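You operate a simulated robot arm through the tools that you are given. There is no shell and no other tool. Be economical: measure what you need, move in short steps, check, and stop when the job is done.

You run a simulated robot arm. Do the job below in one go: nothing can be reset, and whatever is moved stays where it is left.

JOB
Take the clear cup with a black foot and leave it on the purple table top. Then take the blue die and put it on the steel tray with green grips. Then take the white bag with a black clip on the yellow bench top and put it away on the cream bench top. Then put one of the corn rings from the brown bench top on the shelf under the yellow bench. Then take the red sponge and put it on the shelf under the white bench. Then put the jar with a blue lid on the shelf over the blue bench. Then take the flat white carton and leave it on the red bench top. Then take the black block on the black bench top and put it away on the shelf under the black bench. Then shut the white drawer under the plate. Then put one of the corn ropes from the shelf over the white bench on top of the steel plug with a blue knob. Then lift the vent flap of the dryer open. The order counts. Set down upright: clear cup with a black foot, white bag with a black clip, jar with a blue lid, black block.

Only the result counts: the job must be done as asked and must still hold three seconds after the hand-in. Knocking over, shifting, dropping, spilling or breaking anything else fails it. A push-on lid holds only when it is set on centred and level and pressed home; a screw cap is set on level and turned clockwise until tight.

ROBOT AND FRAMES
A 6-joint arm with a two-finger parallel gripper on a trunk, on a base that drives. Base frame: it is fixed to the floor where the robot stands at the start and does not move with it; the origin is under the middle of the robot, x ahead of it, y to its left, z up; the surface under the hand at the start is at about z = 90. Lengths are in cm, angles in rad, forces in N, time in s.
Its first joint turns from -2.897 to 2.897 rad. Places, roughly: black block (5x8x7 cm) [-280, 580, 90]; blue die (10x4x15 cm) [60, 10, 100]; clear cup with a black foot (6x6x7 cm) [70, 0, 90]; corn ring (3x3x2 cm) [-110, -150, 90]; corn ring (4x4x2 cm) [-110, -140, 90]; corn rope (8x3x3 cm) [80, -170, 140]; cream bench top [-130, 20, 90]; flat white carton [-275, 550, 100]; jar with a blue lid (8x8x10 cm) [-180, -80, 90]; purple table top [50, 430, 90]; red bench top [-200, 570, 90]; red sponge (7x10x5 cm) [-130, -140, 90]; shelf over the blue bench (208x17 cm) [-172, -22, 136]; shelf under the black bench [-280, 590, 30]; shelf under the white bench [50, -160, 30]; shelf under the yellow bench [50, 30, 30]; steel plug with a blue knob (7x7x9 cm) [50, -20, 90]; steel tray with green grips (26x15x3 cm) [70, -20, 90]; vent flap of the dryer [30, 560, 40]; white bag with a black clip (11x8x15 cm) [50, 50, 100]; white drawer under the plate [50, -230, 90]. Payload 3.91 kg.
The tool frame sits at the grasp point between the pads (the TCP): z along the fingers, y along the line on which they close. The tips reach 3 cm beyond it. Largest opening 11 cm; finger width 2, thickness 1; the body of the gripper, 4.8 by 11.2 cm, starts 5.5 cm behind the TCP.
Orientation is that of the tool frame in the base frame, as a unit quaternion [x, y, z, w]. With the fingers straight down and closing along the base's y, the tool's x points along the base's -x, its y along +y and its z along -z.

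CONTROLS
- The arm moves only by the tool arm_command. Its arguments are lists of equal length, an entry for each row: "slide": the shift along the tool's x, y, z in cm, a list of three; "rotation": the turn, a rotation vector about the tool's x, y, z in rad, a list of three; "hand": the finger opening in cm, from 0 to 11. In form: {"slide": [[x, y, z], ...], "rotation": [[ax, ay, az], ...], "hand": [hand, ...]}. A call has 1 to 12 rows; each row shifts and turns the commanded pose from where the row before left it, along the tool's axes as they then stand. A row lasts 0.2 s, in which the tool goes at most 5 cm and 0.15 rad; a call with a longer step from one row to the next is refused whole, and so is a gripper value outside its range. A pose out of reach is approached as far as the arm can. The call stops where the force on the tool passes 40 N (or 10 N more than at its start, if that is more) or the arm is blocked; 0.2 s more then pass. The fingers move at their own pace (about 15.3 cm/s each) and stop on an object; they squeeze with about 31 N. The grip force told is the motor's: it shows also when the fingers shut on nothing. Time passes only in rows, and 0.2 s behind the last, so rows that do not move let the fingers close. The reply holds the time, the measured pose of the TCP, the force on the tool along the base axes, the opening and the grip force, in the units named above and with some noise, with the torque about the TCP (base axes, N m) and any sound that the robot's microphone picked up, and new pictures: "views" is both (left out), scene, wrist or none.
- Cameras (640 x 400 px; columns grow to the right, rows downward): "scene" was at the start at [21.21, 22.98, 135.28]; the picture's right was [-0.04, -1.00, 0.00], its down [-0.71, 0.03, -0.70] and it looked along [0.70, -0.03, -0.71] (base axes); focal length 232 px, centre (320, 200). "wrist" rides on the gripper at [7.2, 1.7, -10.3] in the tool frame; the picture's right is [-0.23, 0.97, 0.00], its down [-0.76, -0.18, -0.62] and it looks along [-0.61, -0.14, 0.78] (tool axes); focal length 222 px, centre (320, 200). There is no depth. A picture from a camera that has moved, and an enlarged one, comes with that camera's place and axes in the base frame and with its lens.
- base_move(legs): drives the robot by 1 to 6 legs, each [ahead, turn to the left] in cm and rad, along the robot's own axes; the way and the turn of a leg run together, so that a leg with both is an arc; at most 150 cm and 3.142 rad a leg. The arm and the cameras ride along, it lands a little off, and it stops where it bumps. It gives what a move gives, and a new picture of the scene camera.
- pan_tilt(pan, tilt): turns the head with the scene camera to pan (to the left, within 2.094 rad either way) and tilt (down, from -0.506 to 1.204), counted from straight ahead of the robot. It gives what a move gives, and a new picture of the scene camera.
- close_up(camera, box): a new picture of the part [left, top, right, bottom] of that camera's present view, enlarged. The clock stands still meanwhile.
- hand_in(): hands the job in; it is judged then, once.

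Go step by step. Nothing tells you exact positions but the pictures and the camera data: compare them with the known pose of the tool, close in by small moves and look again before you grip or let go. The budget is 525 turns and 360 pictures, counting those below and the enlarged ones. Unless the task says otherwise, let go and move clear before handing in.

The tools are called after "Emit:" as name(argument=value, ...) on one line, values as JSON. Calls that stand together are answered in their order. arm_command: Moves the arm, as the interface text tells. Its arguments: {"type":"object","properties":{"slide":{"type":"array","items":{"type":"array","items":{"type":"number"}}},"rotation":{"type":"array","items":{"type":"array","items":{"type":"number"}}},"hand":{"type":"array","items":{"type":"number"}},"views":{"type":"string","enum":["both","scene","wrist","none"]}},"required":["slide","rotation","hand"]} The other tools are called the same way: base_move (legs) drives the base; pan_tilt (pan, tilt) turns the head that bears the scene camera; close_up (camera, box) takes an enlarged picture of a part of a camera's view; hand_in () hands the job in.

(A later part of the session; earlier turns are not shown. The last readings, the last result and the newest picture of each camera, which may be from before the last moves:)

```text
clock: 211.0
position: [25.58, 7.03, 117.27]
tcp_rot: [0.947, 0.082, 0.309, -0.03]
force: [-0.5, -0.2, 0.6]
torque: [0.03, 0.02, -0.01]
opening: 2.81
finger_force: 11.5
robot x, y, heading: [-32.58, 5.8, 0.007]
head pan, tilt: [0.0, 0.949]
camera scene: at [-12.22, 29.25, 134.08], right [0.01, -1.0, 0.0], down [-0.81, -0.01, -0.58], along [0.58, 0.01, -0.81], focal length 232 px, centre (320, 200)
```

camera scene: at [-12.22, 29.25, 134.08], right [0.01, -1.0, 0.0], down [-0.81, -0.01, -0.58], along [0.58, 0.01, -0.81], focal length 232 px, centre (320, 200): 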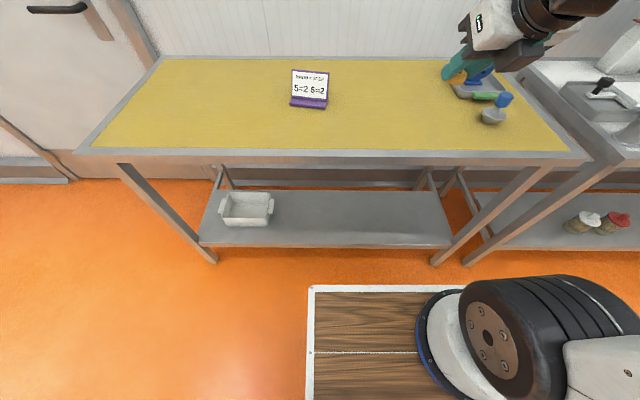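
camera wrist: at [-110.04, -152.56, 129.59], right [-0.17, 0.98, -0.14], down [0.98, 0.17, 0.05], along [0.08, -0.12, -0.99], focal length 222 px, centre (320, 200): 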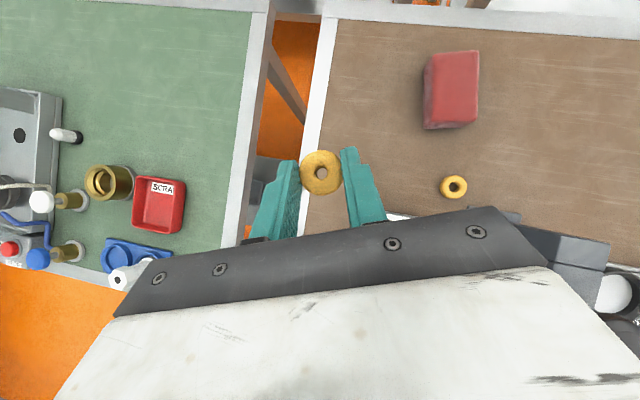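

The shelf spans x 35–69 and is free around y≈5. I lower the arm in front of the bench in stages.

Emit:
arm_command(slide=[[-2.65, 0, 3.63], [-2.65, 0, 3.63], [-2.65, 0, 3.63], [-2.65, 0, 3.63], [-2.65, 0, 3.63], [-2.65, 0, 3.63], [-2.65, 0, 3.63], [-2.65, 0, 3.63]], rotation=[[0, 0, 0], [0, 0, 0], [0, 0, 0], [0, 0, 0], [0, 0, 0], [0, 0, 0], [0, 0, 0], [0, 0, 0]], hand=[2, 2, 2, 2, 2, 2, 2, 2], views="scene")

```text
clock: 212.8
position: [33.55, 9.8, 93.02]
tcp_rot: [0.94, 0.182, 0.287, -0.04]
force: [-57.0, -24.8, 95.1]
torque: [0.35, 1.17, 0.36]
opening: 2.85
finger_force: 11.6
out of reach, approached as far as the arm can: row 3, 4, 5, 6, 7, 8
robot x, y, heading: [-32.25, 5.61, 0.006]
head pan, tilt: [0.0, 0.949]
stopped in row 8: the force on the tool passed its limit at 217 N (the readings are from after the stop); the commanded pose is now the measured one
camera scene: at [-12.66, 29.05, 134.18], right [0.01, -1.0, 0.0], down [-0.81, -0.01, -0.59], along [0.59, 0.01, -0.81], focal length 232 px, centre (320, 200)
```

scene: 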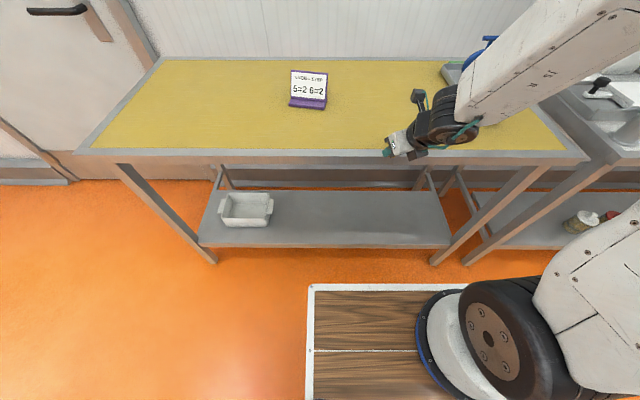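

The inner reach limit pushed the hand onto the bench edge. I lift back up at once and check the ring.

Emit:
arm_command(slide=[[2.4, 0, -3.3], [2.4, 0, -3.3], [2.4, 0, -3.3], [2.4, 0, -3.3], [0, 0, 0]], rotation=[[0, 0, 0], [0, 0, 0], [0, 0, 0], [0, 0, 0], [0, 0, 0]], hand=[2, 2, 2, 2, 2])

```text
clock: 214.0
position: [34.65, 10.9, 108.66]
tcp_rot: [0.941, 0.182, 0.282, -0.04]
force: [-0.2, -0.7, 0.4]
torque: [-0.03, -0.02, 0.01]
opening: 2.81
finger_force: 11.8
robot x, y, heading: [-32.47, 5.7, 0.01]
head pan, tilt: [0.0, 0.949]
camera scene: at [-12.17, 29.2, 134.08], right [0.01, -1.0, 0.0], down [-0.81, -0.01, -0.58], along [0.58, 0.01, -0.81], focal length 232 px, centre (320, 200)
camera wrist: at [35.54, 9.83, 121.36], right [0.18, -0.98, -0.1], down [-0.98, -0.19, 0.1], along [-0.12, 0.08, -0.99], focal length 222 px, centre (320, 200)
```

scene: 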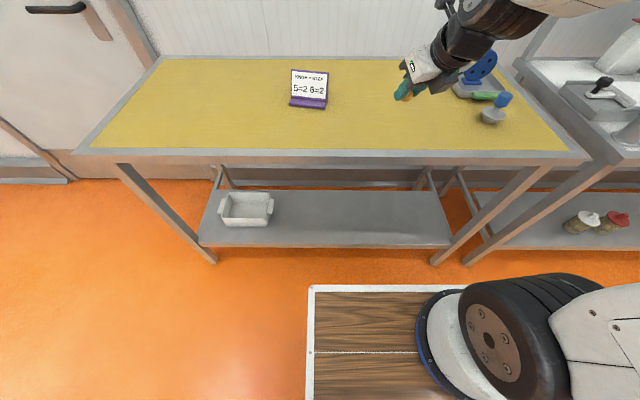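
wrist: 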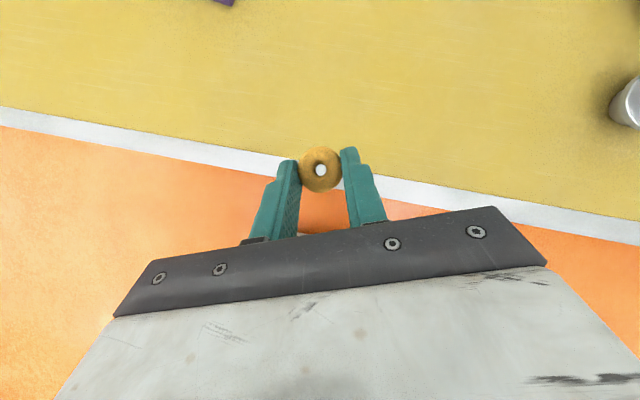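

The ring is intact. The wrist needs to stay at least ~56 cm from the shoulder, so I back the base up 16 cm and then lower with a longer reach.

Emit:
base_move(legs=[[-17, 0]])

```text
clock: 215.4
position: [17.52, 11.09, 108.74]
tcp_rot: [0.941, 0.185, 0.281, -0.042]
force: [-1.0, 0.3, 0.7]
torque: [0.03, -0.01, 0.01]
opening: 2.8
finger_force: 12.6
robot x, y, heading: [-49.72, 5.69, 0.014]
head pan, tilt: [0.0, 0.949]
camera scene: at [-29.37, 29.06, 134.08], right [0.01, -1.0, 0.0], down [-0.81, -0.01, -0.58], along [0.58, 0.01, -0.81], focal length 232 px, centre (320, 200)
```

scene: 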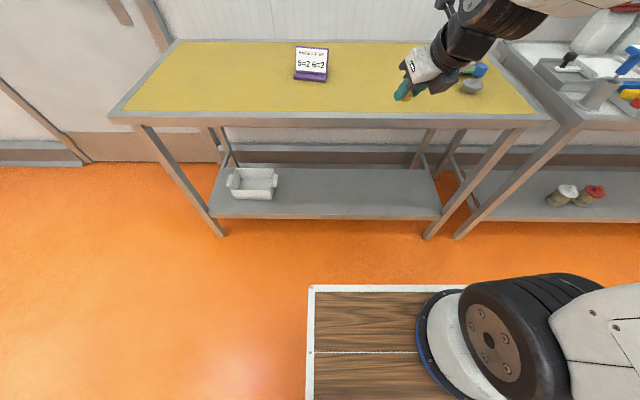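

Emit:
arm_command(slide=[[2.7, 1.3, 1.8], [2.7, 1.3, 1.8], [-2.18, -0.1, 3.35], [-2.18, -0.1, 3.35], [-2.18, -0.1, 3.35], [-2.18, -0.1, 3.35], [-2.18, -0.1, 3.35]], rotation=[[0, 0, 0], [0, 0, 0], [0, 0, 0], [0, 0, 0], [0, 0, 0], [0, 0, 0], [0, 0, 0]], hand=[2, 2, 2, 2, 2, 2, 2], views="scene")

```text
clock: 217.1
position: [24.39, 10.99, 88.53]
tcp_rot: [0.94, 0.189, 0.281, -0.039]
force: [-0.3, -0.9, -0.6]
torque: [0.05, 0.02, -0.03]
opening: 2.79
finger_force: 12.0
robot x, y, heading: [-49.7, 5.36, 0.014]
head pan, tilt: [0.0, 0.949]
camera scene: at [-29.4, 29.06, 134.08], right [0.01, -1.0, 0.0], down [-0.81, -0.01, -0.58], along [0.58, 0.01, -0.81], focal length 232 px, centre (320, 200)
```

scene: 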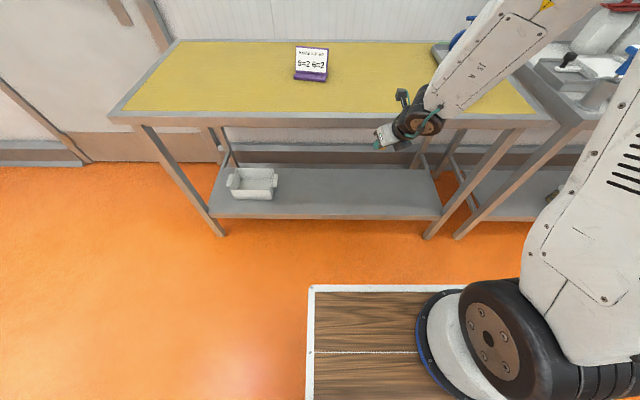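

Emit:
arm_command(slide=[[-2.18, -0.1, 3.35], [-2.18, -0.1, 3.35], [-2.18, -0.1, 3.35], [-2.18, -0.1, 3.35], [-2.18, -0.1, 3.35], [-2.18, -0.1, 3.35]], rotation=[[0, 0, 0], [0, 0, 0], [0, 0, 0], [0, 0, 0], [0, 0, 0], [0, 0, 0]], hand=[2, 2, 2, 2, 2, 2], views="scene")

```text
clock: 218.4
position: [24.88, 9.89, 64.77]
tcp_rot: [0.941, 0.186, 0.28, -0.047]
force: [-0.4, 0.6, -1.1]
torque: [0.01, 0.01, 0.01]
opening: 2.82
finger_force: 12.1
out of reach, approached as far as the arm can: row 5, 6
robot x, y, heading: [-49.64, 5.34, 0.012]
head pan, tilt: [0.0, 0.949]
camera scene: at [-29.39, 29.07, 134.08], right [0.01, -1.0, 0.0], down [-0.81, -0.01, -0.58], along [0.58, 0.01, -0.81], focal length 232 px, centre (320, 200)
```

scene: 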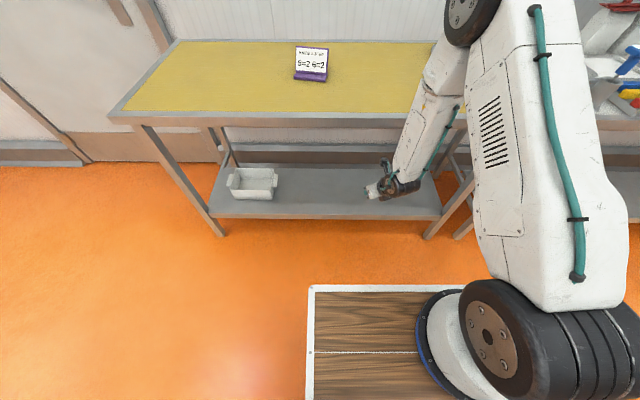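

Emit:
arm_command(slide=[[0, 0, 0], [0, 0, 0], [0, 0, 0]], rotation=[[0.055, 0.003, -0.084], [0.055, 0.003, -0.084], [0, 0, 0]], hand=[2, 2, 2], views="none")

```text
clock: 219.2
position: [25.09, 9.88, 64.78]
tcp_rot: [0.917, 0.278, 0.276, -0.069]
force: [0.5, -0.5, 0.2]
torque: [0.01, 0.01, -0.02]
opening: 2.81
finger_force: 12.1
robot x, y, heading: [-49.63, 5.33, 0.014]
head pan, tilt: [0.0, 0.949]
```

Emit:
arm_command(slide=[[-2.18, -0.11, 3.34], [-2.18, -0.11, 3.34], [-2.18, -0.11, 3.34], [-2.18, -0.11, 3.34], [0, 0, 0]], rotation=[[0, 0, 0], [0, 0, 0], [0, 0, 0], [0, 0, 0], [0, 0, 0]], hand=[2, 2, 2, 2, 2])

```text
clock: 220.4
position: [25.23, 9.82, 49.01]
tcp_rot: [0.917, 0.278, 0.276, -0.069]
force: [-0.3, 1.2, -0.1]
torque: [-0.01, -0.01, 0.05]
opening: 2.8
finger_force: 11.5
robot x, y, heading: [-49.58, 5.56, 0.012]
head pan, tilt: [0.0, 0.949]
camera scene: at [-29.36, 29.06, 134.08], right [0.01, -1.0, 0.0], down [-0.81, -0.01, -0.58], along [0.58, 0.01, -0.81], focal length 232 px, centre (320, 200)
camera wrist: at [26.33, 8.86, 61.64], right [0.38, -0.92, -0.1], down [-0.92, -0.39, 0.1], along [-0.13, 0.05, -0.99], focal length 222 px, centre (320, 200)
```

scene: 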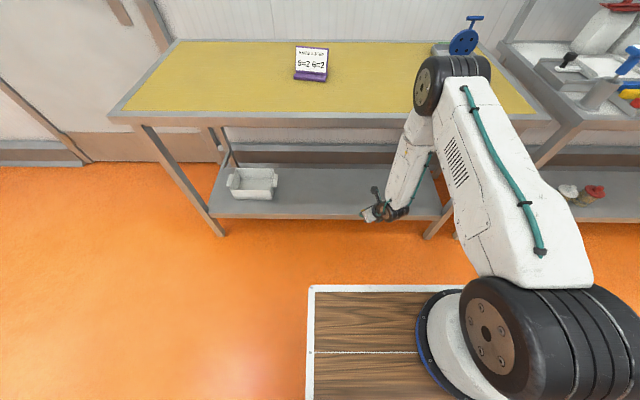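
wrist: 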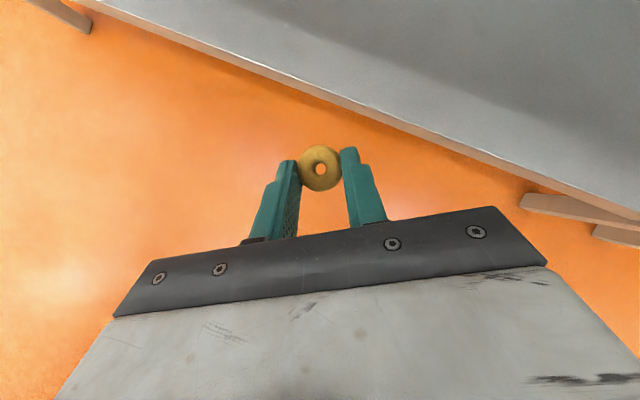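

The arm now reaches down fine. I move forward under the bench top over the shelf.

Emit:
arm_command(slide=[[1.81, 1.6, 3.14], [1.81, 1.6, 3.14], [1.81, 1.6, 3.14], [1.81, 1.6, 3.14], [1.81, 1.6, 3.14], [0, 0, 0]], rotation=[[0, 0, 0], [0, 0, 0], [0, 0, 0], [0, 0, 0], [0, 0, 0], [0, 0, 0]], hand=[2, 2, 2, 2, 2, 2])

```text
clock: 221.8
position: [43.12, 11.86, 40.85]
tcp_rot: [0.918, 0.277, 0.276, -0.069]
force: [0.0, 0.2, -0.7]
torque: [-0.02, 0.02, 0.02]
opening: 2.81
finger_force: 12.4
robot x, y, heading: [-49.13, 5.59, 0.015]
head pan, tilt: [0.0, 0.949]
camera scene: at [-29.36, 29.06, 134.08], right [0.01, -1.0, 0.0], down [-0.81, -0.01, -0.58], along [0.58, 0.01, -0.81], focal length 232 px, centre (320, 200)
camera wrist: at [44.29, 10.97, 53.58], right [0.38, -0.92, -0.1], down [-0.92, -0.39, 0.1], along [-0.13, 0.05, -0.99], focal length 222 px, centre (320, 200)
```

scene: 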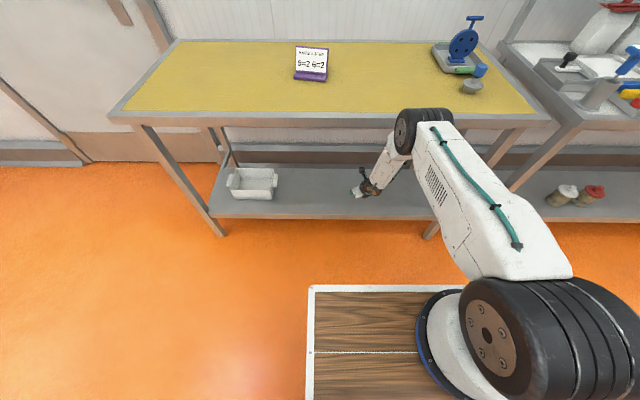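
wrist: 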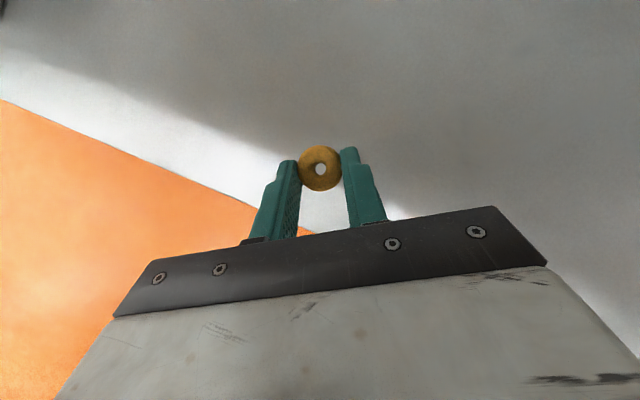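

Emit:
arm_command(slide=[[-1.63, -0.08, 2.5], [-1.63, -0.08, 2.5], [-0.16, 0, 0.25], [-0.16, 0, 0.25], [-0.16, 0, 0.25], [-0.16, 0, 0.25], [-0.16, 0, 0.25], [-0.16, 0, 0.25]], rotation=[[0, 0, 0], [0, 0, 0], [0, 0, 0], [0, 0, 0], [0, 0, 0], [0, 0, 0], [0, 0, 0], [0, 0, 0]], hand=[2, 2, 2, 2, 2, 2, 2, 2])

```text
clock: 223.7
position: [43.02, 11.71, 33.22]
tcp_rot: [0.918, 0.277, 0.277, -0.069]
force: [0.4, -0.9, -1.1]
torque: [0.02, -0.03, 0.02]
opening: 2.83
finger_force: 12.6
robot x, y, heading: [-49.26, 5.78, 0.015]
head pan, tilt: [0.0, 0.949]
camera scene: at [-29.36, 29.06, 134.08], right [0.01, -1.0, 0.0], down [-0.81, -0.01, -0.58], along [0.58, 0.01, -0.81], focal length 232 px, centre (320, 200)
camera wrist: at [44.21, 10.86, 45.87], right [0.38, -0.92, -0.1], down [-0.92, -0.39, 0.1], along [-0.13, 0.05, -0.99], focal length 222 px, centre (320, 200)
```

scene: 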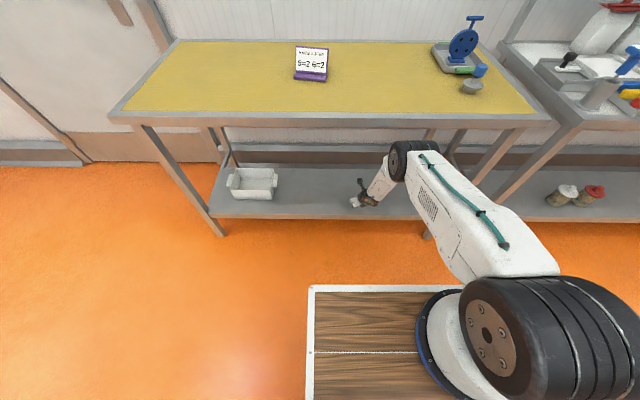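
wrist: 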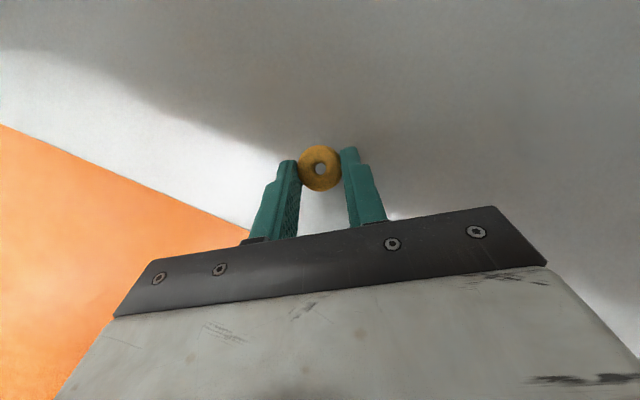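

Emit:
arm_command(slide=[[-0.11, 0, 0.17], [-0.11, 0, 0.17], [-0.11, 0, 0.17], [-0.11, 0, 0.17], [-0.11, 0, 0.17]], rotation=[[0, 0, 0], [0, 0, 0], [0, 0, 0], [0, 0, 0], [0, 0, 0]], hand=[2, 2, 2, 2, 2], views="none")

```text
clock: 224.8
position: [43.09, 11.7, 32.18]
tcp_rot: [0.918, 0.278, 0.276, -0.069]
force: [-0.2, 0.4, 0.0]
torque: [0.02, -0.01, 0.03]
opening: 2.82
finger_force: 12.0
robot x, y, heading: [-49.73, 5.37, 0.014]
head pan, tilt: [0.0, 0.949]
```

Emit:
arm_command(slide=[[-0.11, 0, 0.17], [-0.11, 0, 0.17], [-0.11, 0, 0.17], [-0.11, 0, 0.17], [-0.11, 0, 0.17]], rotation=[[0, 0, 0], [0, 0, 0], [0, 0, 0], [0, 0, 0], [0, 0, 0]], hand=[2, 2, 2, 2, 2], views="wrist")

```text
clock: 226.1
position: [43.18, 11.57, 31.07]
tcp_rot: [0.918, 0.278, 0.276, -0.069]
force: [-0.1, -1.0, -0.5]
torque: [0.01, 0.01, -0.01]
opening: 2.81
finger_force: 11.2
robot x, y, heading: [-49.58, 5.52, 0.014]
head pan, tilt: [0.0, 0.949]
camera wrist: at [44.23, 10.67, 43.92], right [0.38, -0.92, -0.1], down [-0.92, -0.39, 0.1], along [-0.13, 0.05, -0.99], focal length 222 px, centre (320, 200)
```

wrist: 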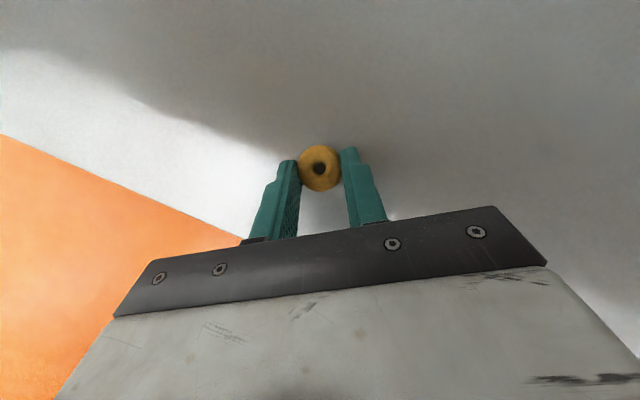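

Emit:
arm_command(slide=[[-0.11, 0, 0.17], [-0.11, 0, 0.17], [-0.11, 0, 0.17], [-0.11, 0, 0.17], [-0.11, 0, 0.17], [-0.11, 0, 0.17], [-0.11, 0, 0.17]], rotation=[[0, 0, 0], [0, 0, 0], [0, 0, 0], [0, 0, 0], [0, 0, 0], [0, 0, 0], [0, 0, 0]], hand=[2, 2, 2, 2, 2, 2, 2], views="wrist")

```text
clock: 226.8
position: [43.49, 11.65, 31.01]
tcp_rot: [0.917, 0.277, 0.279, -0.069]
force: [0.9, -1.2, 6.9]
torque: [0.09, -0.06, -0.03]
opening: 2.8
finger_force: 12.5
robot x, y, heading: [-49.29, 5.27, 0.012]
head pan, tilt: [0.0, 0.949]
stopped in row 3: the force on the tool passed its limit at 45 N (the readings are from after the stop); the commanded pose is now the measured one
camera wrist: at [44.51, 10.67, 43.82], right [0.38, -0.92, -0.1], down [-0.92, -0.38, 0.1], along [-0.13, 0.05, -0.99], focal length 222 px, centre (320, 200)
```

wrist: 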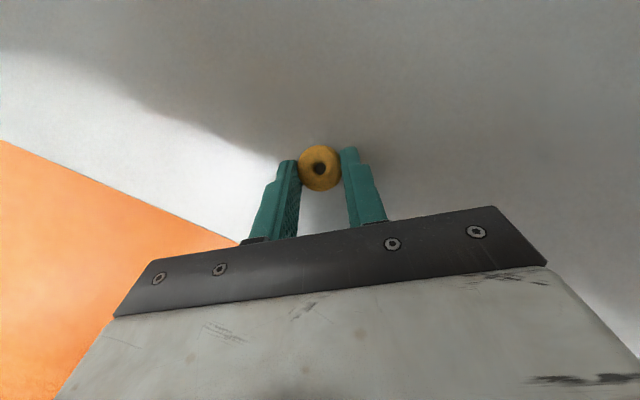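

Contact with the shelf at TCP z≈31. I open and back out upward along the tool axis.

Emit:
arm_command(slide=[[0, 0, 0], [0, 0, 0], [0, 0, -1.5], [0, 0, -2.5], [0, 0, -3], [0, 0, 0]], rotation=[[0, 0, 0], [0, 0, 0], [0, 0, 0], [0, 0, 0], [0, 0, 0], [0, 0, 0]], hand=[4.5, 4.5, 4.5, 4.5, 4.5, 4.5], views="wrist")

```text
clock: 228.2
position: [39.75, 9.69, 36.98]
tcp_rot: [0.917, 0.278, 0.279, -0.07]
force: [0.2, -0.7, 0.4]
torque: [-0.01, 0.01, 0.01]
opening: 4.53
finger_force: 0.1
robot x, y, heading: [-49.45, 5.38, 0.013]
head pan, tilt: [0.0, 0.949]
camera wrist: at [40.9, 8.61, 49.65], right [0.38, -0.92, -0.1], down [-0.92, -0.38, 0.1], along [-0.13, 0.05, -0.99], focal length 222 px, centre (320, 200)
```

wrist: 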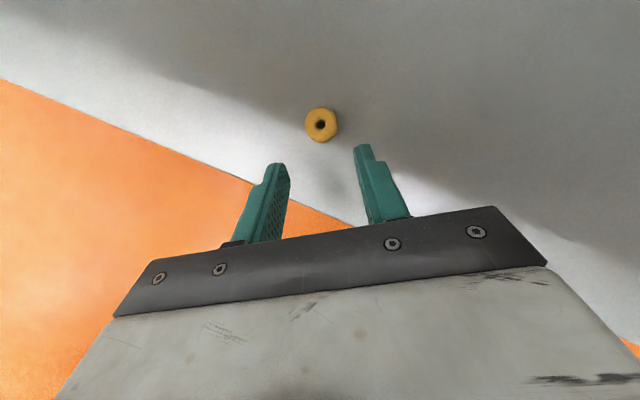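

The ring lies flat on the shelf. I back out from under the bench and raise the arm.

Emit:
arm_command(slide=[[-0.97, -1.97, -4.26], [-0.97, -1.97, -4.26], [-0.97, -1.97, -4.26], [-0.97, -1.97, -4.26], [0, 0, 0]], rotation=[[0, 0, 0], [0, 0, 0], [0, 0, 0], [0, 0, 0], [0, 0, 0]], hand=[4, 4, 4, 4, 4], views="none")

Emit:
arm_command(slide=[[2.4, 0.12, -3.7], [2.4, 0.12, -3.7], [2.4, 0.12, -3.7], [2.4, 0.12, -3.7], [2.4, 0.12, -3.7], [2.4, 0.12, -3.7], [2.4, 0.12, -3.7], [2.4, 0.12, -3.7], [2.4, 0.12, -3.7], [2.4, 0.12, -3.7], [2.4, 0.12, -3.7], [2.4, 0.12, -3.7]], rotation=[[0, 0, 0], [0, 0, 0], [0, 0, 0], [0, 0, 0], [0, 0, 0], [0, 0, 0], [0, 0, 0], [0, 0, 0], [0, 0, 0], [0, 0, 0], [0, 0, 0], [0, 0, 0]], hand=[4, 4, 4, 4, 4, 4, 4, 4, 4, 4, 4, 4])

```text
clock: 229.3
position: [24.97, 9.64, 48.83]
tcp_rot: [0.917, 0.277, 0.278, -0.069]
force: [-0.8, 0.3, 0.3]
torque: [0.04, 0.03, 0.01]
opening: 3.98
finger_force: 0.0
robot x, y, heading: [-49.48, 5.17, 0.018]
head pan, tilt: [0.0, 0.949]
```

```text
clock: 231.9
position: [24.49, 9.74, 102.0]
tcp_rot: [0.917, 0.278, 0.278, -0.069]
force: [1.0, -0.4, 0.3]
torque: [0.01, 0.07, 0.02]
opening: 4.0
finger_force: 0.1
robot x, y, heading: [-49.25, 5.22, 0.015]
head pan, tilt: [0.0, 0.949]
camera scene: at [-29.32, 29.05, 134.07], right [0.01, -1.0, 0.0], down [-0.81, -0.01, -0.58], along [0.58, 0.01, -0.81], focal length 232 px, centre (320, 200)
camera wrist: at [25.56, 8.78, 114.76], right [0.38, -0.92, -0.1], down [-0.92, -0.39, 0.1], along [-0.13, 0.05, -0.99], focal length 222 px, centre (320, 200)
```

scene: 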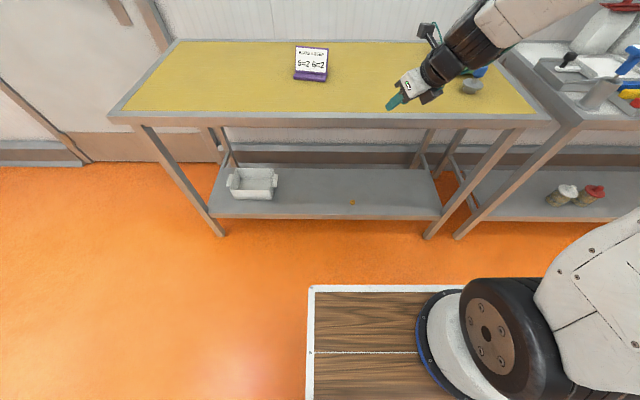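
wrist: 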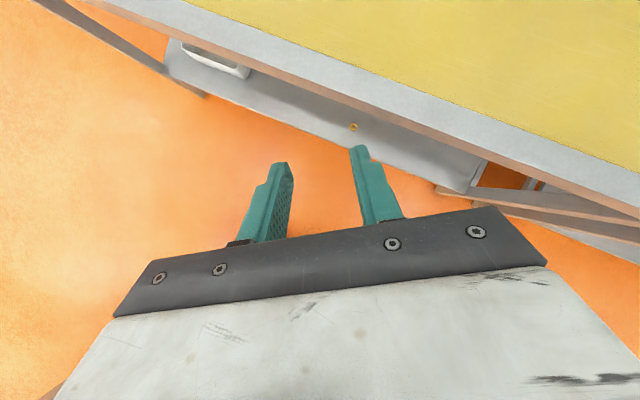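

The corn ring rests on the shelf. Next is the red sponge; I bring the tool back to vertical with the usual roll, and raise it.

Emit:
arm_command(slide=[[2, 0, -3], [2, 0, -3.5], [0, 0, -4], [0, 0, -4], [0, 0, 0], [0, 0, 0], [0, 0, 0], [0, 0, 0], [0, 0, 0], [0, 0, 0], [0, 0, 0], [0, 0, 0]], rotation=[[0, -0.145, 0], [0, -0.145, 0], [0, -0.145, 0], [0, -0.145, 0], [0, 0, -0.15], [0, 0, -0.15], [0, 0, -0.15], [0, 0, -0.15], [0, 0, -0.15], [0, 0, -0.15], [0, 0, -0.15], [0, 0, -0.15]], hand=[8, 8, 8, 8, 8, 8, 8, 8, 8, 8, 8, 8], views="none")

Emit:
arm_command(slide=[[0, 0, 0], [0, 0, 0], [0, 0, 0], [0, 0, 0], [0, 0, 0], [0, 0, 0], [0, 0, 0], [0, 0, 0], [0, 0, 0], [0, 0, 0]], rotation=[[0, 0, -0.15], [0, 0, -0.15], [0, 0, -0.15], [0, 0, -0.15], [0, 0, -0.15], [0, 0, -0.15], [0, 0, -0.15], [0, 0, -0.15], [0, 0, -0.14], [0, 0, 0]], hand=[8, 8, 8, 8, 8, 8, 8, 8, 8, 8], views="none")

```text
clock: 234.6
position: [23.49, 9.03, 117.07]
tcp_rot: [0.629, 0.778, -0.004, 0.012]
force: [0.2, 0.6, 0.0]
torque: [0.03, -0.01, 0.01]
opening: 8.01
finger_force: 0.0
robot x, y, heading: [-49.51, 5.42, 0.014]
head pan, tilt: [0.0, 0.949]
```

```text
clock: 236.8
position: [23.3, 8.93, 117.08]
tcp_rot: [0.011, 1.0, -0.011, 0.008]
force: [0.0, 0.7, 0.0]
torque: [-0.02, -0.02, 0.0]
opening: 8.01
finger_force: 0.0
robot x, y, heading: [-49.33, 5.1, 0.018]
head pan, tilt: [0.0, 0.949]
```

Emit:
arm_command(slide=[[0, 0, -4], [0, 0, -4], [0, 0, 0]], rotation=[[-0.022, 0.016, 0], [0, 0, 0], [0, 0, 0]], hand=[8, 8, 8], views="none")

Emit:
base_move(legs=[[0, -1.585], [150, 0], [4, 0], [0, -1.57]])

Emit:
pan_tilt(pan=-0.3, tilt=0.8)

```text
clock: 237.6
position: [23.51, 9.12, 124.97]
tcp_rot: [0.012, 1.0, 0.0, 0.0]
force: [0.0, -0.4, 1.0]
torque: [0.01, 0.0, 0.01]
opening: 8.01
finger_force: 0.0
robot x, y, heading: [-48.94, 5.7, 0.015]
head pan, tilt: [0.0, 0.949]
```

```text
clock: 251.0
position: [-67.34, -224.62, 125.0]
tcp_rot: [0.826, 0.563, -0.001, 0.0]
force: [-0.4, -0.3, 0.3]
torque: [0.02, -0.01, 0.0]
opening: 7.99
finger_force: 0.1
robot x, y, heading: [-45.72, -155.0, -1.907]
head pan, tilt: [0.0, 0.949]
stopped in leg 4: the robot was blocked; the commanded pose is now the measured one
camera scene: at [-29.79, -182.14, 134.08], right [-0.94, 0.33, 0.0], down [0.27, 0.77, -0.58], along [-0.19, -0.55, -0.81], focal length 232 px, centre (320, 200)
```

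scene: 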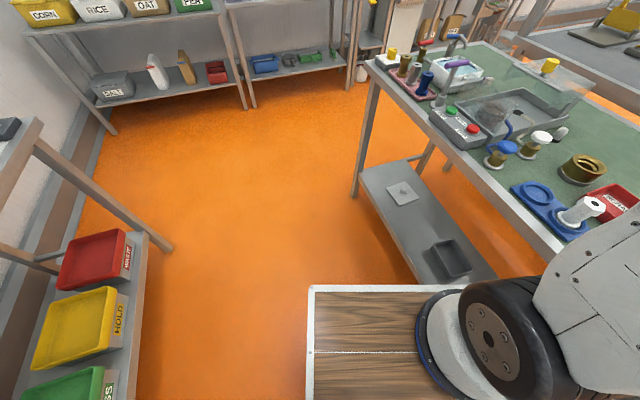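

```text
clock: 251.8
position: [-67.48, -224.7, 125.01]
tcp_rot: [0.827, 0.562, 0.0, -0.001]
force: [0.2, -0.5, -0.3]
torque: [0.02, -0.02, -0.03]
opening: 7.99
finger_force: 0.0
robot x, y, heading: [-45.65, -155.21, -1.903]
head pan, tilt: [-0.3, 0.799]
camera scene: at [-32.18, -181.77, 135.23], right [-0.81, 0.59, 0.0], down [0.42, 0.58, -0.7], along [-0.41, -0.56, -0.72], focal length 232 px, centre (320, 200)
```

scene: 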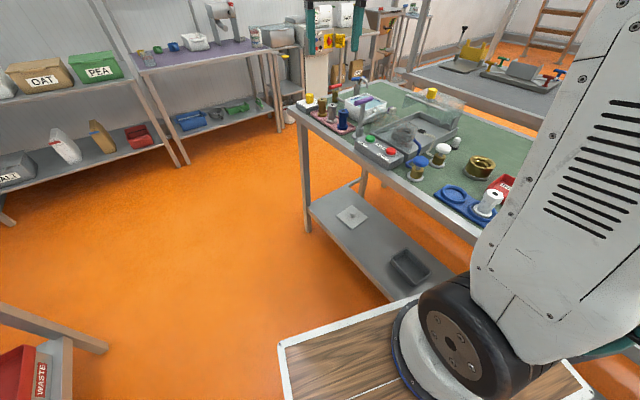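

The base corner touched the green bench. I back out along the heading to gain room and then finish the turn.

Emit:
base_move(legs=[[-34, 0], [0, -1.24]])

Emit:
pan_tilt(pan=0.2, tilt=0.8)

```text
clock: 257.1
position: [-106.92, -124.2, 125.01]
tcp_rot: [1.0, -0.019, 0.0, 0.0]
force: [0.3, -0.9, 0.7]
torque: [0.0, 0.01, 0.01]
opening: 7.99
finger_force: 0.1
robot x, y, heading: [-33.8, -121.57, -3.137]
head pan, tilt: [-0.3, 0.799]
camera scene: at [-54.42, -143.16, 135.23], right [0.29, 0.96, 0.0], down [0.69, -0.21, -0.7], along [-0.67, 0.2, -0.72], focal length 232 px, centre (320, 200)
```

scene: 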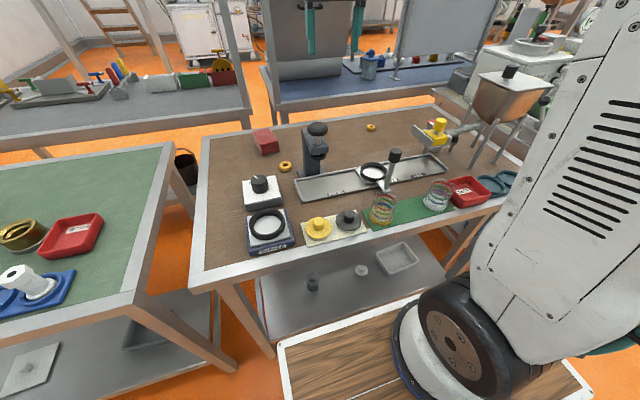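

```text
clock: 258.1
position: [-106.69, -124.1, 125.02]
tcp_rot: [1.0, -0.019, 0.0, 0.0]
force: [-0.4, 0.8, -0.9]
torque: [0.02, -0.01, -0.03]
opening: 8.02
finger_force: 0.0
robot x, y, heading: [-33.68, -121.97, -3.141]
head pan, tilt: [0.201, 0.799]
camera scene: at [-54.6, -147.14, 135.23], right [-0.2, 0.98, 0.0], down [0.7, 0.14, -0.7], along [-0.68, -0.14, -0.72], focal length 232 px, centre (320, 200)
```

scene: 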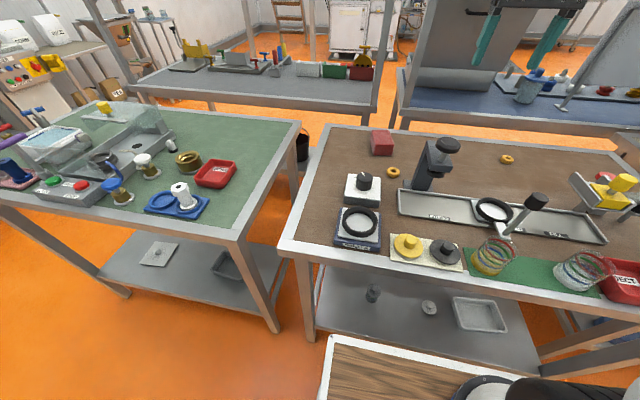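

Emit:
base_move(legs=[[8, 0]])

Emit:
arm_command(slide=[[-2.0, 3.4, 0], [-2.0, 3.4, 0], [-2.0, 3.4, 0], [-2.1, 3.4, 0], [-2.1, 3.4, 0], [0, 0, 4], [0, 0, 4], [0, 0, 0]], rotation=[[0, 0, 0], [0, 0, 0], [0, 0, 0], [0, 0, 0], [0, 0, 0], [0, 0, 0], [0, 0, 0], [0, 0, 0]], hand=[9.5, 9.5, 9.5, 9.5, 9.5, 9.5, 9.5, 9.5])

```text
clock: 259.1
position: [-114.84, -124.27, 124.96]
tcp_rot: [1.0, -0.019, 0.0, 0.0]
force: [-0.8, -0.2, -0.3]
torque: [-0.04, 0.0, -0.02]
opening: 8.04
finger_force: 0.0
robot x, y, heading: [-41.89, -121.89, -3.14]
head pan, tilt: [0.201, 0.799]
camera scene: at [-62.66, -147.16, 135.23], right [-0.2, 0.98, 0.0], down [0.7, 0.14, -0.7], along [-0.68, -0.14, -0.72], focal length 232 px, centre (320, 200)
```

scene: 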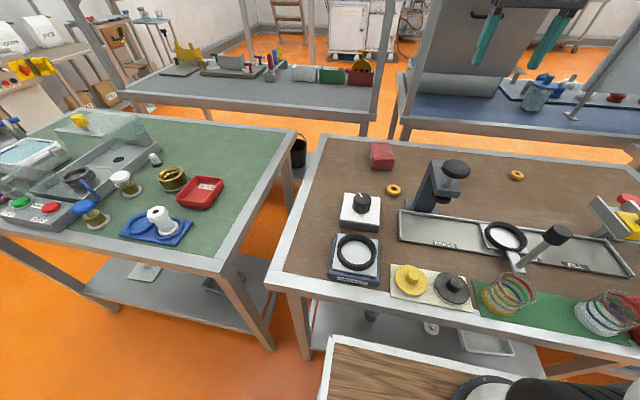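

```text
clock: 260.9
position: [-125.7, -140.35, 116.78]
tcp_rot: [1.0, -0.02, 0.0, 0.0]
force: [-0.2, 0.2, -0.5]
torque: [-0.01, 0.0, 0.0]
opening: 9.51
finger_force: 0.1
robot x, y, heading: [-41.79, -121.94, -3.137]
head pan, tilt: [0.201, 0.799]
camera scene: at [-62.66, -147.17, 135.23], right [-0.2, 0.98, 0.0], down [0.7, 0.14, -0.7], along [-0.68, -0.14, -0.72], focal length 232 px, centre (320, 200)
camera wrist: at [-118.49, -142.32, 127.31], right [-0.27, -0.96, 0.0], down [-0.75, 0.21, 0.62], along [-0.6, 0.17, -0.78], focal length 222 px, centre (320, 200)
```

scene: 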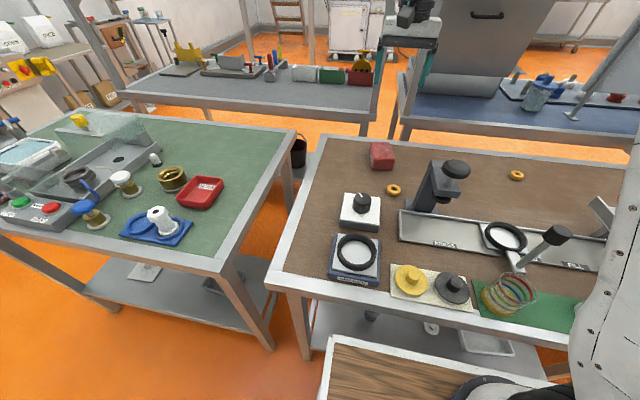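
wrist: 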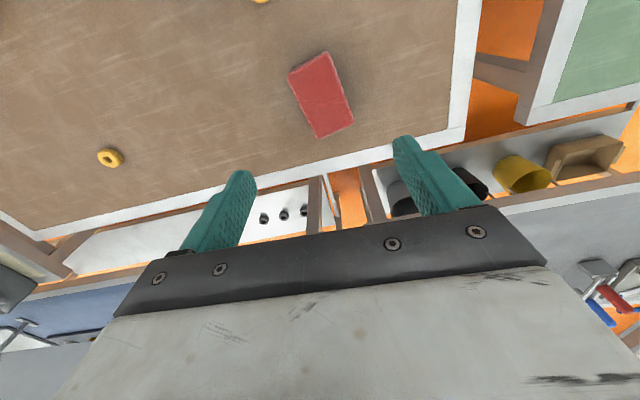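

The sponge is at (-126.6, -140.4), turned about 0.15 rad. I align the yaw and descend around it.

Emit:
arm_command(slide=[[-0.9, 0, 3], [0, 0, 4.5], [0, 0, 4.5], [0, 0, 4.5], [0, 0, 4], [0, 0, 2], [0, 0, 0]], rotation=[[0, 0, -0.085], [0, 0, -0.085], [0, 0, 0], [0, 0, 0], [0, 0, 0], [0, 0, 0], [0, 0, 0]], hand=[9.5, 9.5, 9.5, 9.5, 9.5, 9.5, 9.5])

```text
clock: 262.5
position: [-126.59, -140.24, 94.36]
tcp_rot: [0.998, 0.065, -0.001, 0.0]
force: [0.1, 0.2, -0.4]
torque: [0.0, 0.01, 0.02]
opening: 9.5
finger_force: 0.1
robot x, y, heading: [-41.99, -121.86, -3.143]
head pan, tilt: [0.201, 0.799]
camera scene: at [-62.66, -147.17, 135.23], right [-0.2, 0.98, 0.0], down [0.7, 0.14, -0.7], along [-0.68, -0.14, -0.72], focal length 232 px, centre (320, 200)
camera wrist: at [-119.18, -141.12, 104.77], right [-0.1, -1.0, 0.0], down [-0.78, 0.08, 0.62], along [-0.62, 0.06, -0.78], focal length 222 px, centre (320, 200)
```

scene: 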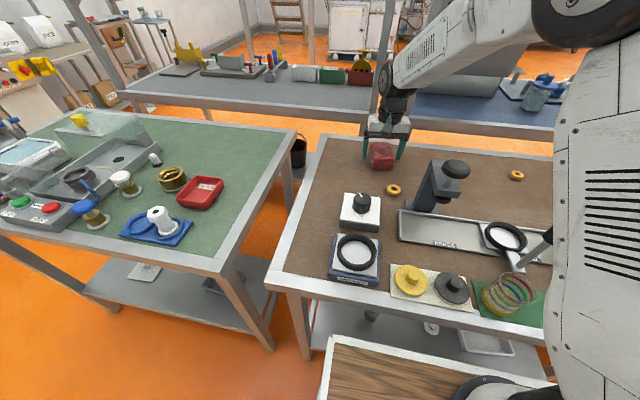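
wrist: 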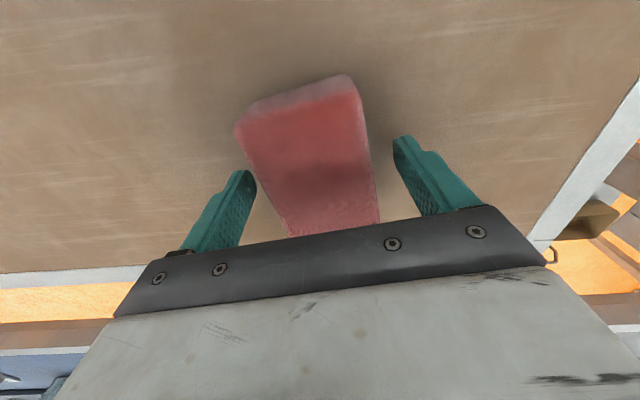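

Good alignment. I lower 0.8 cm more and close on the sponge, then lift.

Emit:
arm_command(slide=[[0, 0.4, 0.8], [0, 0, 0], [0, 0, 0], [0, 0, 0], [0, 0, 0]], rotation=[[0, 0, 0], [0, 0, 0], [0, 0, 0], [0, 0, 0], [0, 0, 0]], hand=[9.5, 5.5, 5.5, 5.5, 5.5], views="wrist")

```text
clock: 263.7
position: [-126.57, -140.96, 93.77]
tcp_rot: [0.998, 0.066, -0.001, 0.0]
force: [0.1, 0.0, 0.5]
torque: [-0.02, -0.02, 0.0]
opening: 6.32
finger_force: 30.7
robot x, y, heading: [-41.87, -121.97, -3.136]
head pan, tilt: [0.201, 0.799]
camera wrist: at [-119.16, -141.64, 104.07], right [-0.1, -1.0, 0.0], down [-0.78, 0.08, 0.62], along [-0.62, 0.06, -0.78], focal length 222 px, centre (320, 200)
```

wrist: 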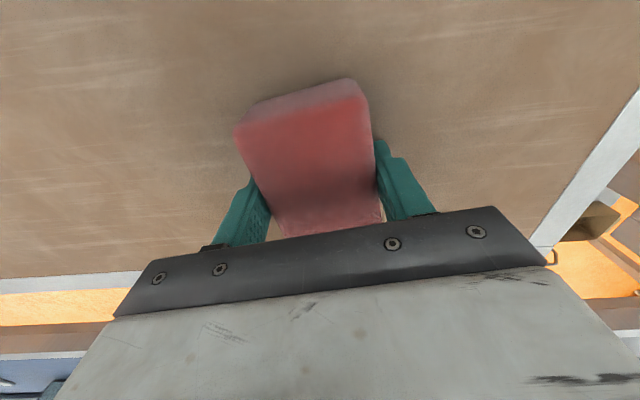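

Emit:
arm_command(slide=[[0, 0, -2], [0, 0, -4.5], [0, 0, -4.5], [0, 0, -4.5], [0, 0, -4.5], [0, 0, -4.5], [0, 0, -4.5], [4.5, 0, 0], [4.5, 0, 0], [4.5, 0, 0], [0, 0, 0]], rotation=[[0, 0, 0], [0, 0, 0], [0, 0, 0], [0, 0, 0], [0, 0, 0], [0, 0, 0], [0, 0, 0], [0, 0, 0], [0, 0, 0], [0, 0, 0], [0, 0, 0]], hand=[5.5, 5.5, 5.5, 5.5, 5.5, 5.5, 5.5, 5.5, 5.5, 5.5, 5.5])

```text
clock: 266.1
position: [-113.12, -139.2, 122.71]
tcp_rot: [0.998, 0.064, 0.0, 0.0]
force: [-0.9, -0.1, -0.7]
torque: [-0.01, 0.02, 0.0]
opening: 6.31
finger_force: 31.5
robot x, y, heading: [-41.86, -121.73, -3.142]
head pan, tilt: [0.201, 0.799]
camera scene: at [-62.68, -147.17, 135.23], right [-0.2, 0.98, 0.0], down [0.7, 0.14, -0.7], along [-0.68, -0.14, -0.72], focal length 232 px, centre (320, 200)
camera wrist: at [-105.82, -139.92, 133.12], right [-0.1, -1.0, 0.0], down [-0.78, 0.08, 0.62], along [-0.62, 0.06, -0.78], focal length 222 px, centre (320, 200)
```

scene: 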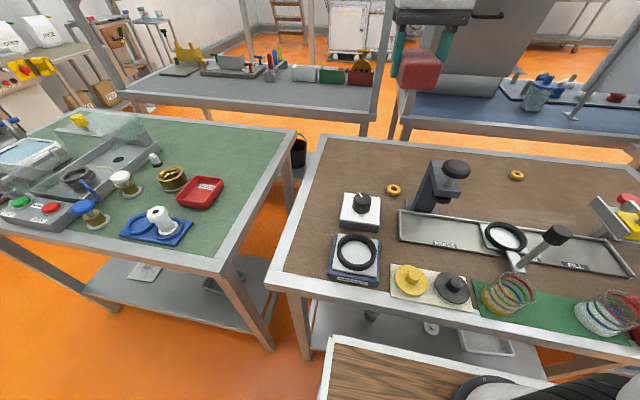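
wrist: 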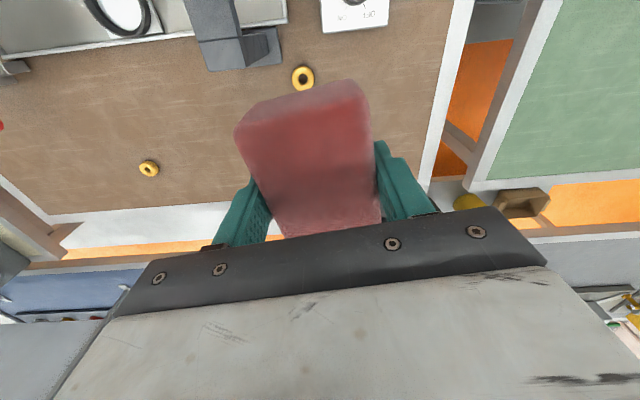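

The sponge is held. I back up and turn around to face the white bench's lower shelf.

Emit:
base_move(legs=[[-8, 0], [0, 1.57]])

Emit:
pan_tilt(pan=1.2, tilt=0.7)

```text
clock: 271.1
position: [-14.08, -192.5, 122.81]
tcp_rot: [0.647, 0.762, 0.0, 0.0]
force: [0.2, -0.2, -0.3]
torque: [-0.02, -0.04, -0.02]
opening: 6.31
finger_force: 31.0
robot x, y, heading: [-33.93, -121.7, -1.536]
head pan, tilt: [0.201, 0.799]
camera scene: at [-7.92, -141.96, 135.23], right [-0.97, -0.24, 0.0], down [-0.17, 0.7, -0.7], along [0.16, -0.68, -0.72], focal length 232 px, centre (320, 200)
```

scene: 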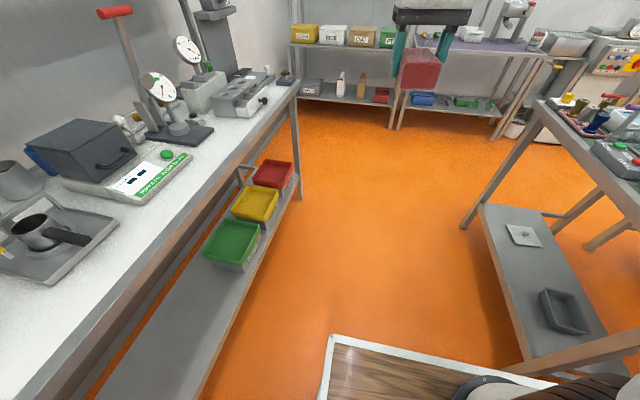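

```text
clock: 272.4
position: [-14.17, -192.46, 122.68]
tcp_rot: [0.647, 0.763, 0.0, -0.001]
force: [0.1, -0.1, -0.4]
torque: [-0.02, -0.01, -0.02]
opening: 6.3
finger_force: 31.1
robot x, y, heading: [-33.91, -121.67, -1.533]
head pan, tilt: [1.201, 0.7]
camera scene: at [-1.79, -136.91, 136.05], right [-0.33, -0.94, 0.0], down [-0.61, 0.21, -0.76], along [0.72, -0.25, -0.64], focal length 232 px, centre (320, 200)
```

scene: 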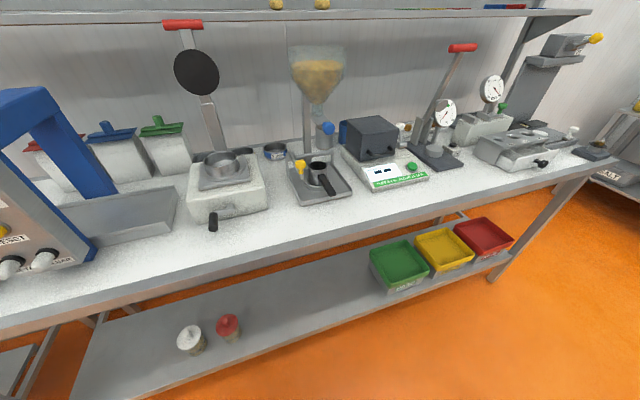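

The shelf is free between the red-lidded jar (y≈-112) and the green bin (y≈-185); I'll place the sponge near (47, -148). I drive level and face it.

Emit:
base_move(legs=[[24, 0], [0, 1.545]])

Emit:
pan_tilt(pan=0, tilt=0.95)

```text
clock: 278.0
position: [37.49, -125.91, 122.66]
tcp_rot: [-0.086, 0.996, 0.0, 0.001]
force: [-0.2, 0.5, -0.6]
torque: [0.02, 0.01, 0.02]
opening: 6.28
finger_force: 30.7
robot x, y, heading: [-32.97, -146.11, 0.047]
head pan, tilt: [1.201, 0.7]
camera scene: at [-18.22, -114.26, 136.05], right [0.95, -0.32, 0.0], down [-0.21, -0.61, -0.76], along [0.24, 0.72, -0.64], focal length 232 px, centre (320, 200)
```

scene: 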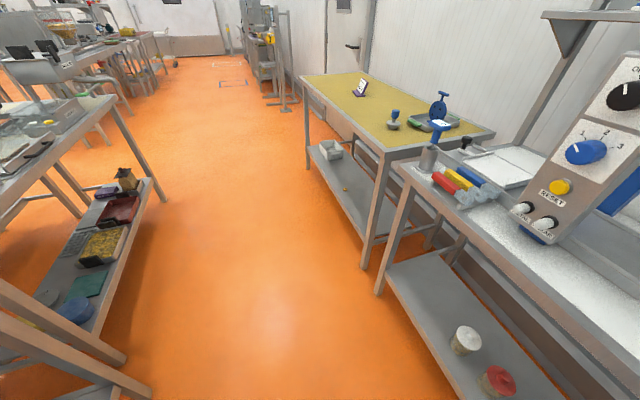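

```text
clock: 279.4
position: [37.49, -125.8, 122.85]
tcp_rot: [-0.087, 0.996, 0.0, 0.0]
force: [0.7, -0.9, -0.6]
torque: [0.04, 0.01, -0.02]
opening: 6.32
finger_force: 31.0
robot x, y, heading: [-32.86, -146.38, 0.047]
head pan, tilt: [0.0, 0.949]
camera scene: at [-13.67, -121.98, 134.08], right [0.04, -1.0, 0.0], down [-0.81, -0.04, -0.58], along [0.58, 0.03, -0.81], focal length 232 px, centre (320, 200)
```

scene: 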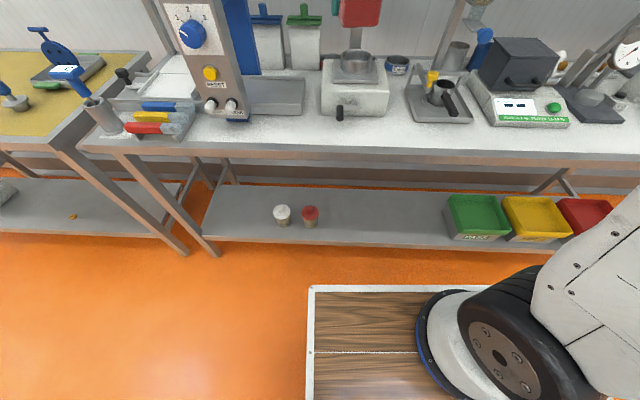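

I back up 8 cm for reach, bring the sponge in front of the target, straighten the yaw and tilt the tool forward 0.4 rad.

Emit:
base_move(legs=[[-9, -0.03]])

Emit:
arm_command(slide=[[1.4, -4.1, 0], [1.4, -4.1, 0], [1.4, -4.1, 0], [1.4, -4.1, 0], [1.4, -4.1, 0], [0, 0, 0], [0, 0, 0], [0, 0, 0], [0, 0, 0]], rotation=[[0, 0, 0], [0, 0, 0], [0, 0, 0], [0, 0, 0], [0, 0, 0.14], [0, -0.14, 0], [0, -0.14, 0], [0, -0.12, 0], [0, 0, 0]], hand=[5.5, 5.5, 5.5, 5.5, 5.5, 5.5, 5.5, 5.5, 5.5])

```text
clock: 280.5
position: [29.3, -128.34, 122.63]
tcp_rot: [-0.071, 0.998, 0.0, 0.001]
force: [-0.5, -0.2, 0.1]
torque: [-0.01, -0.01, 0.03]
opening: 6.3
finger_force: 31.0
robot x, y, heading: [-41.69, -146.2, 0.01]
head pan, tilt: [0.0, 0.949]
camera scene: at [-21.87, -122.86, 134.08], right [0.01, -1.0, 0.0], down [-0.81, -0.01, -0.58], along [0.58, 0.01, -0.81], focal length 232 px, centre (320, 200)
```

scene: 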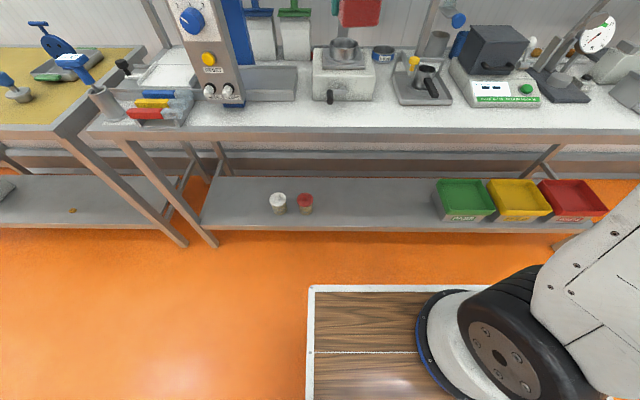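

```text
clock: 282.5
position: [25.05, -149.66, 122.83]
tcp_rot: [0.0, 0.98, 0.0, 0.2]
force: [0.3, 0.0, -0.5]
torque: [0.0, 0.01, 0.01]
opening: 6.3
finger_force: 31.0
robot x, y, heading: [-42.0, -146.55, 0.016]
head pan, tilt: [0.0, 0.949]
camera scene: at [-21.86, -122.86, 134.08], right [0.01, -1.0, 0.0], down [-0.81, -0.01, -0.58], along [0.58, 0.01, -0.81], focal length 232 px, centre (320, 200)
camera wrist: at [14.37, -147.99, 129.56], right [0.21, 0.97, 0.09], down [0.46, -0.18, 0.87], along [0.86, -0.14, -0.48], focal length 222 px, centre (320, 200)
```

scene: 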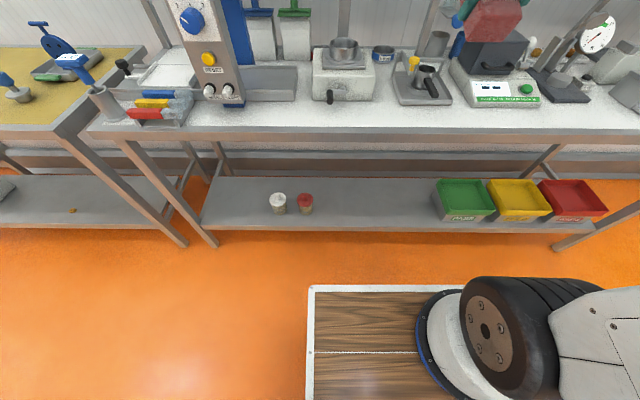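
wrist: 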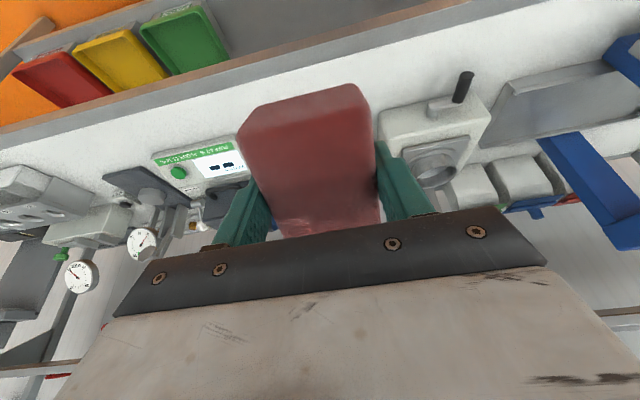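

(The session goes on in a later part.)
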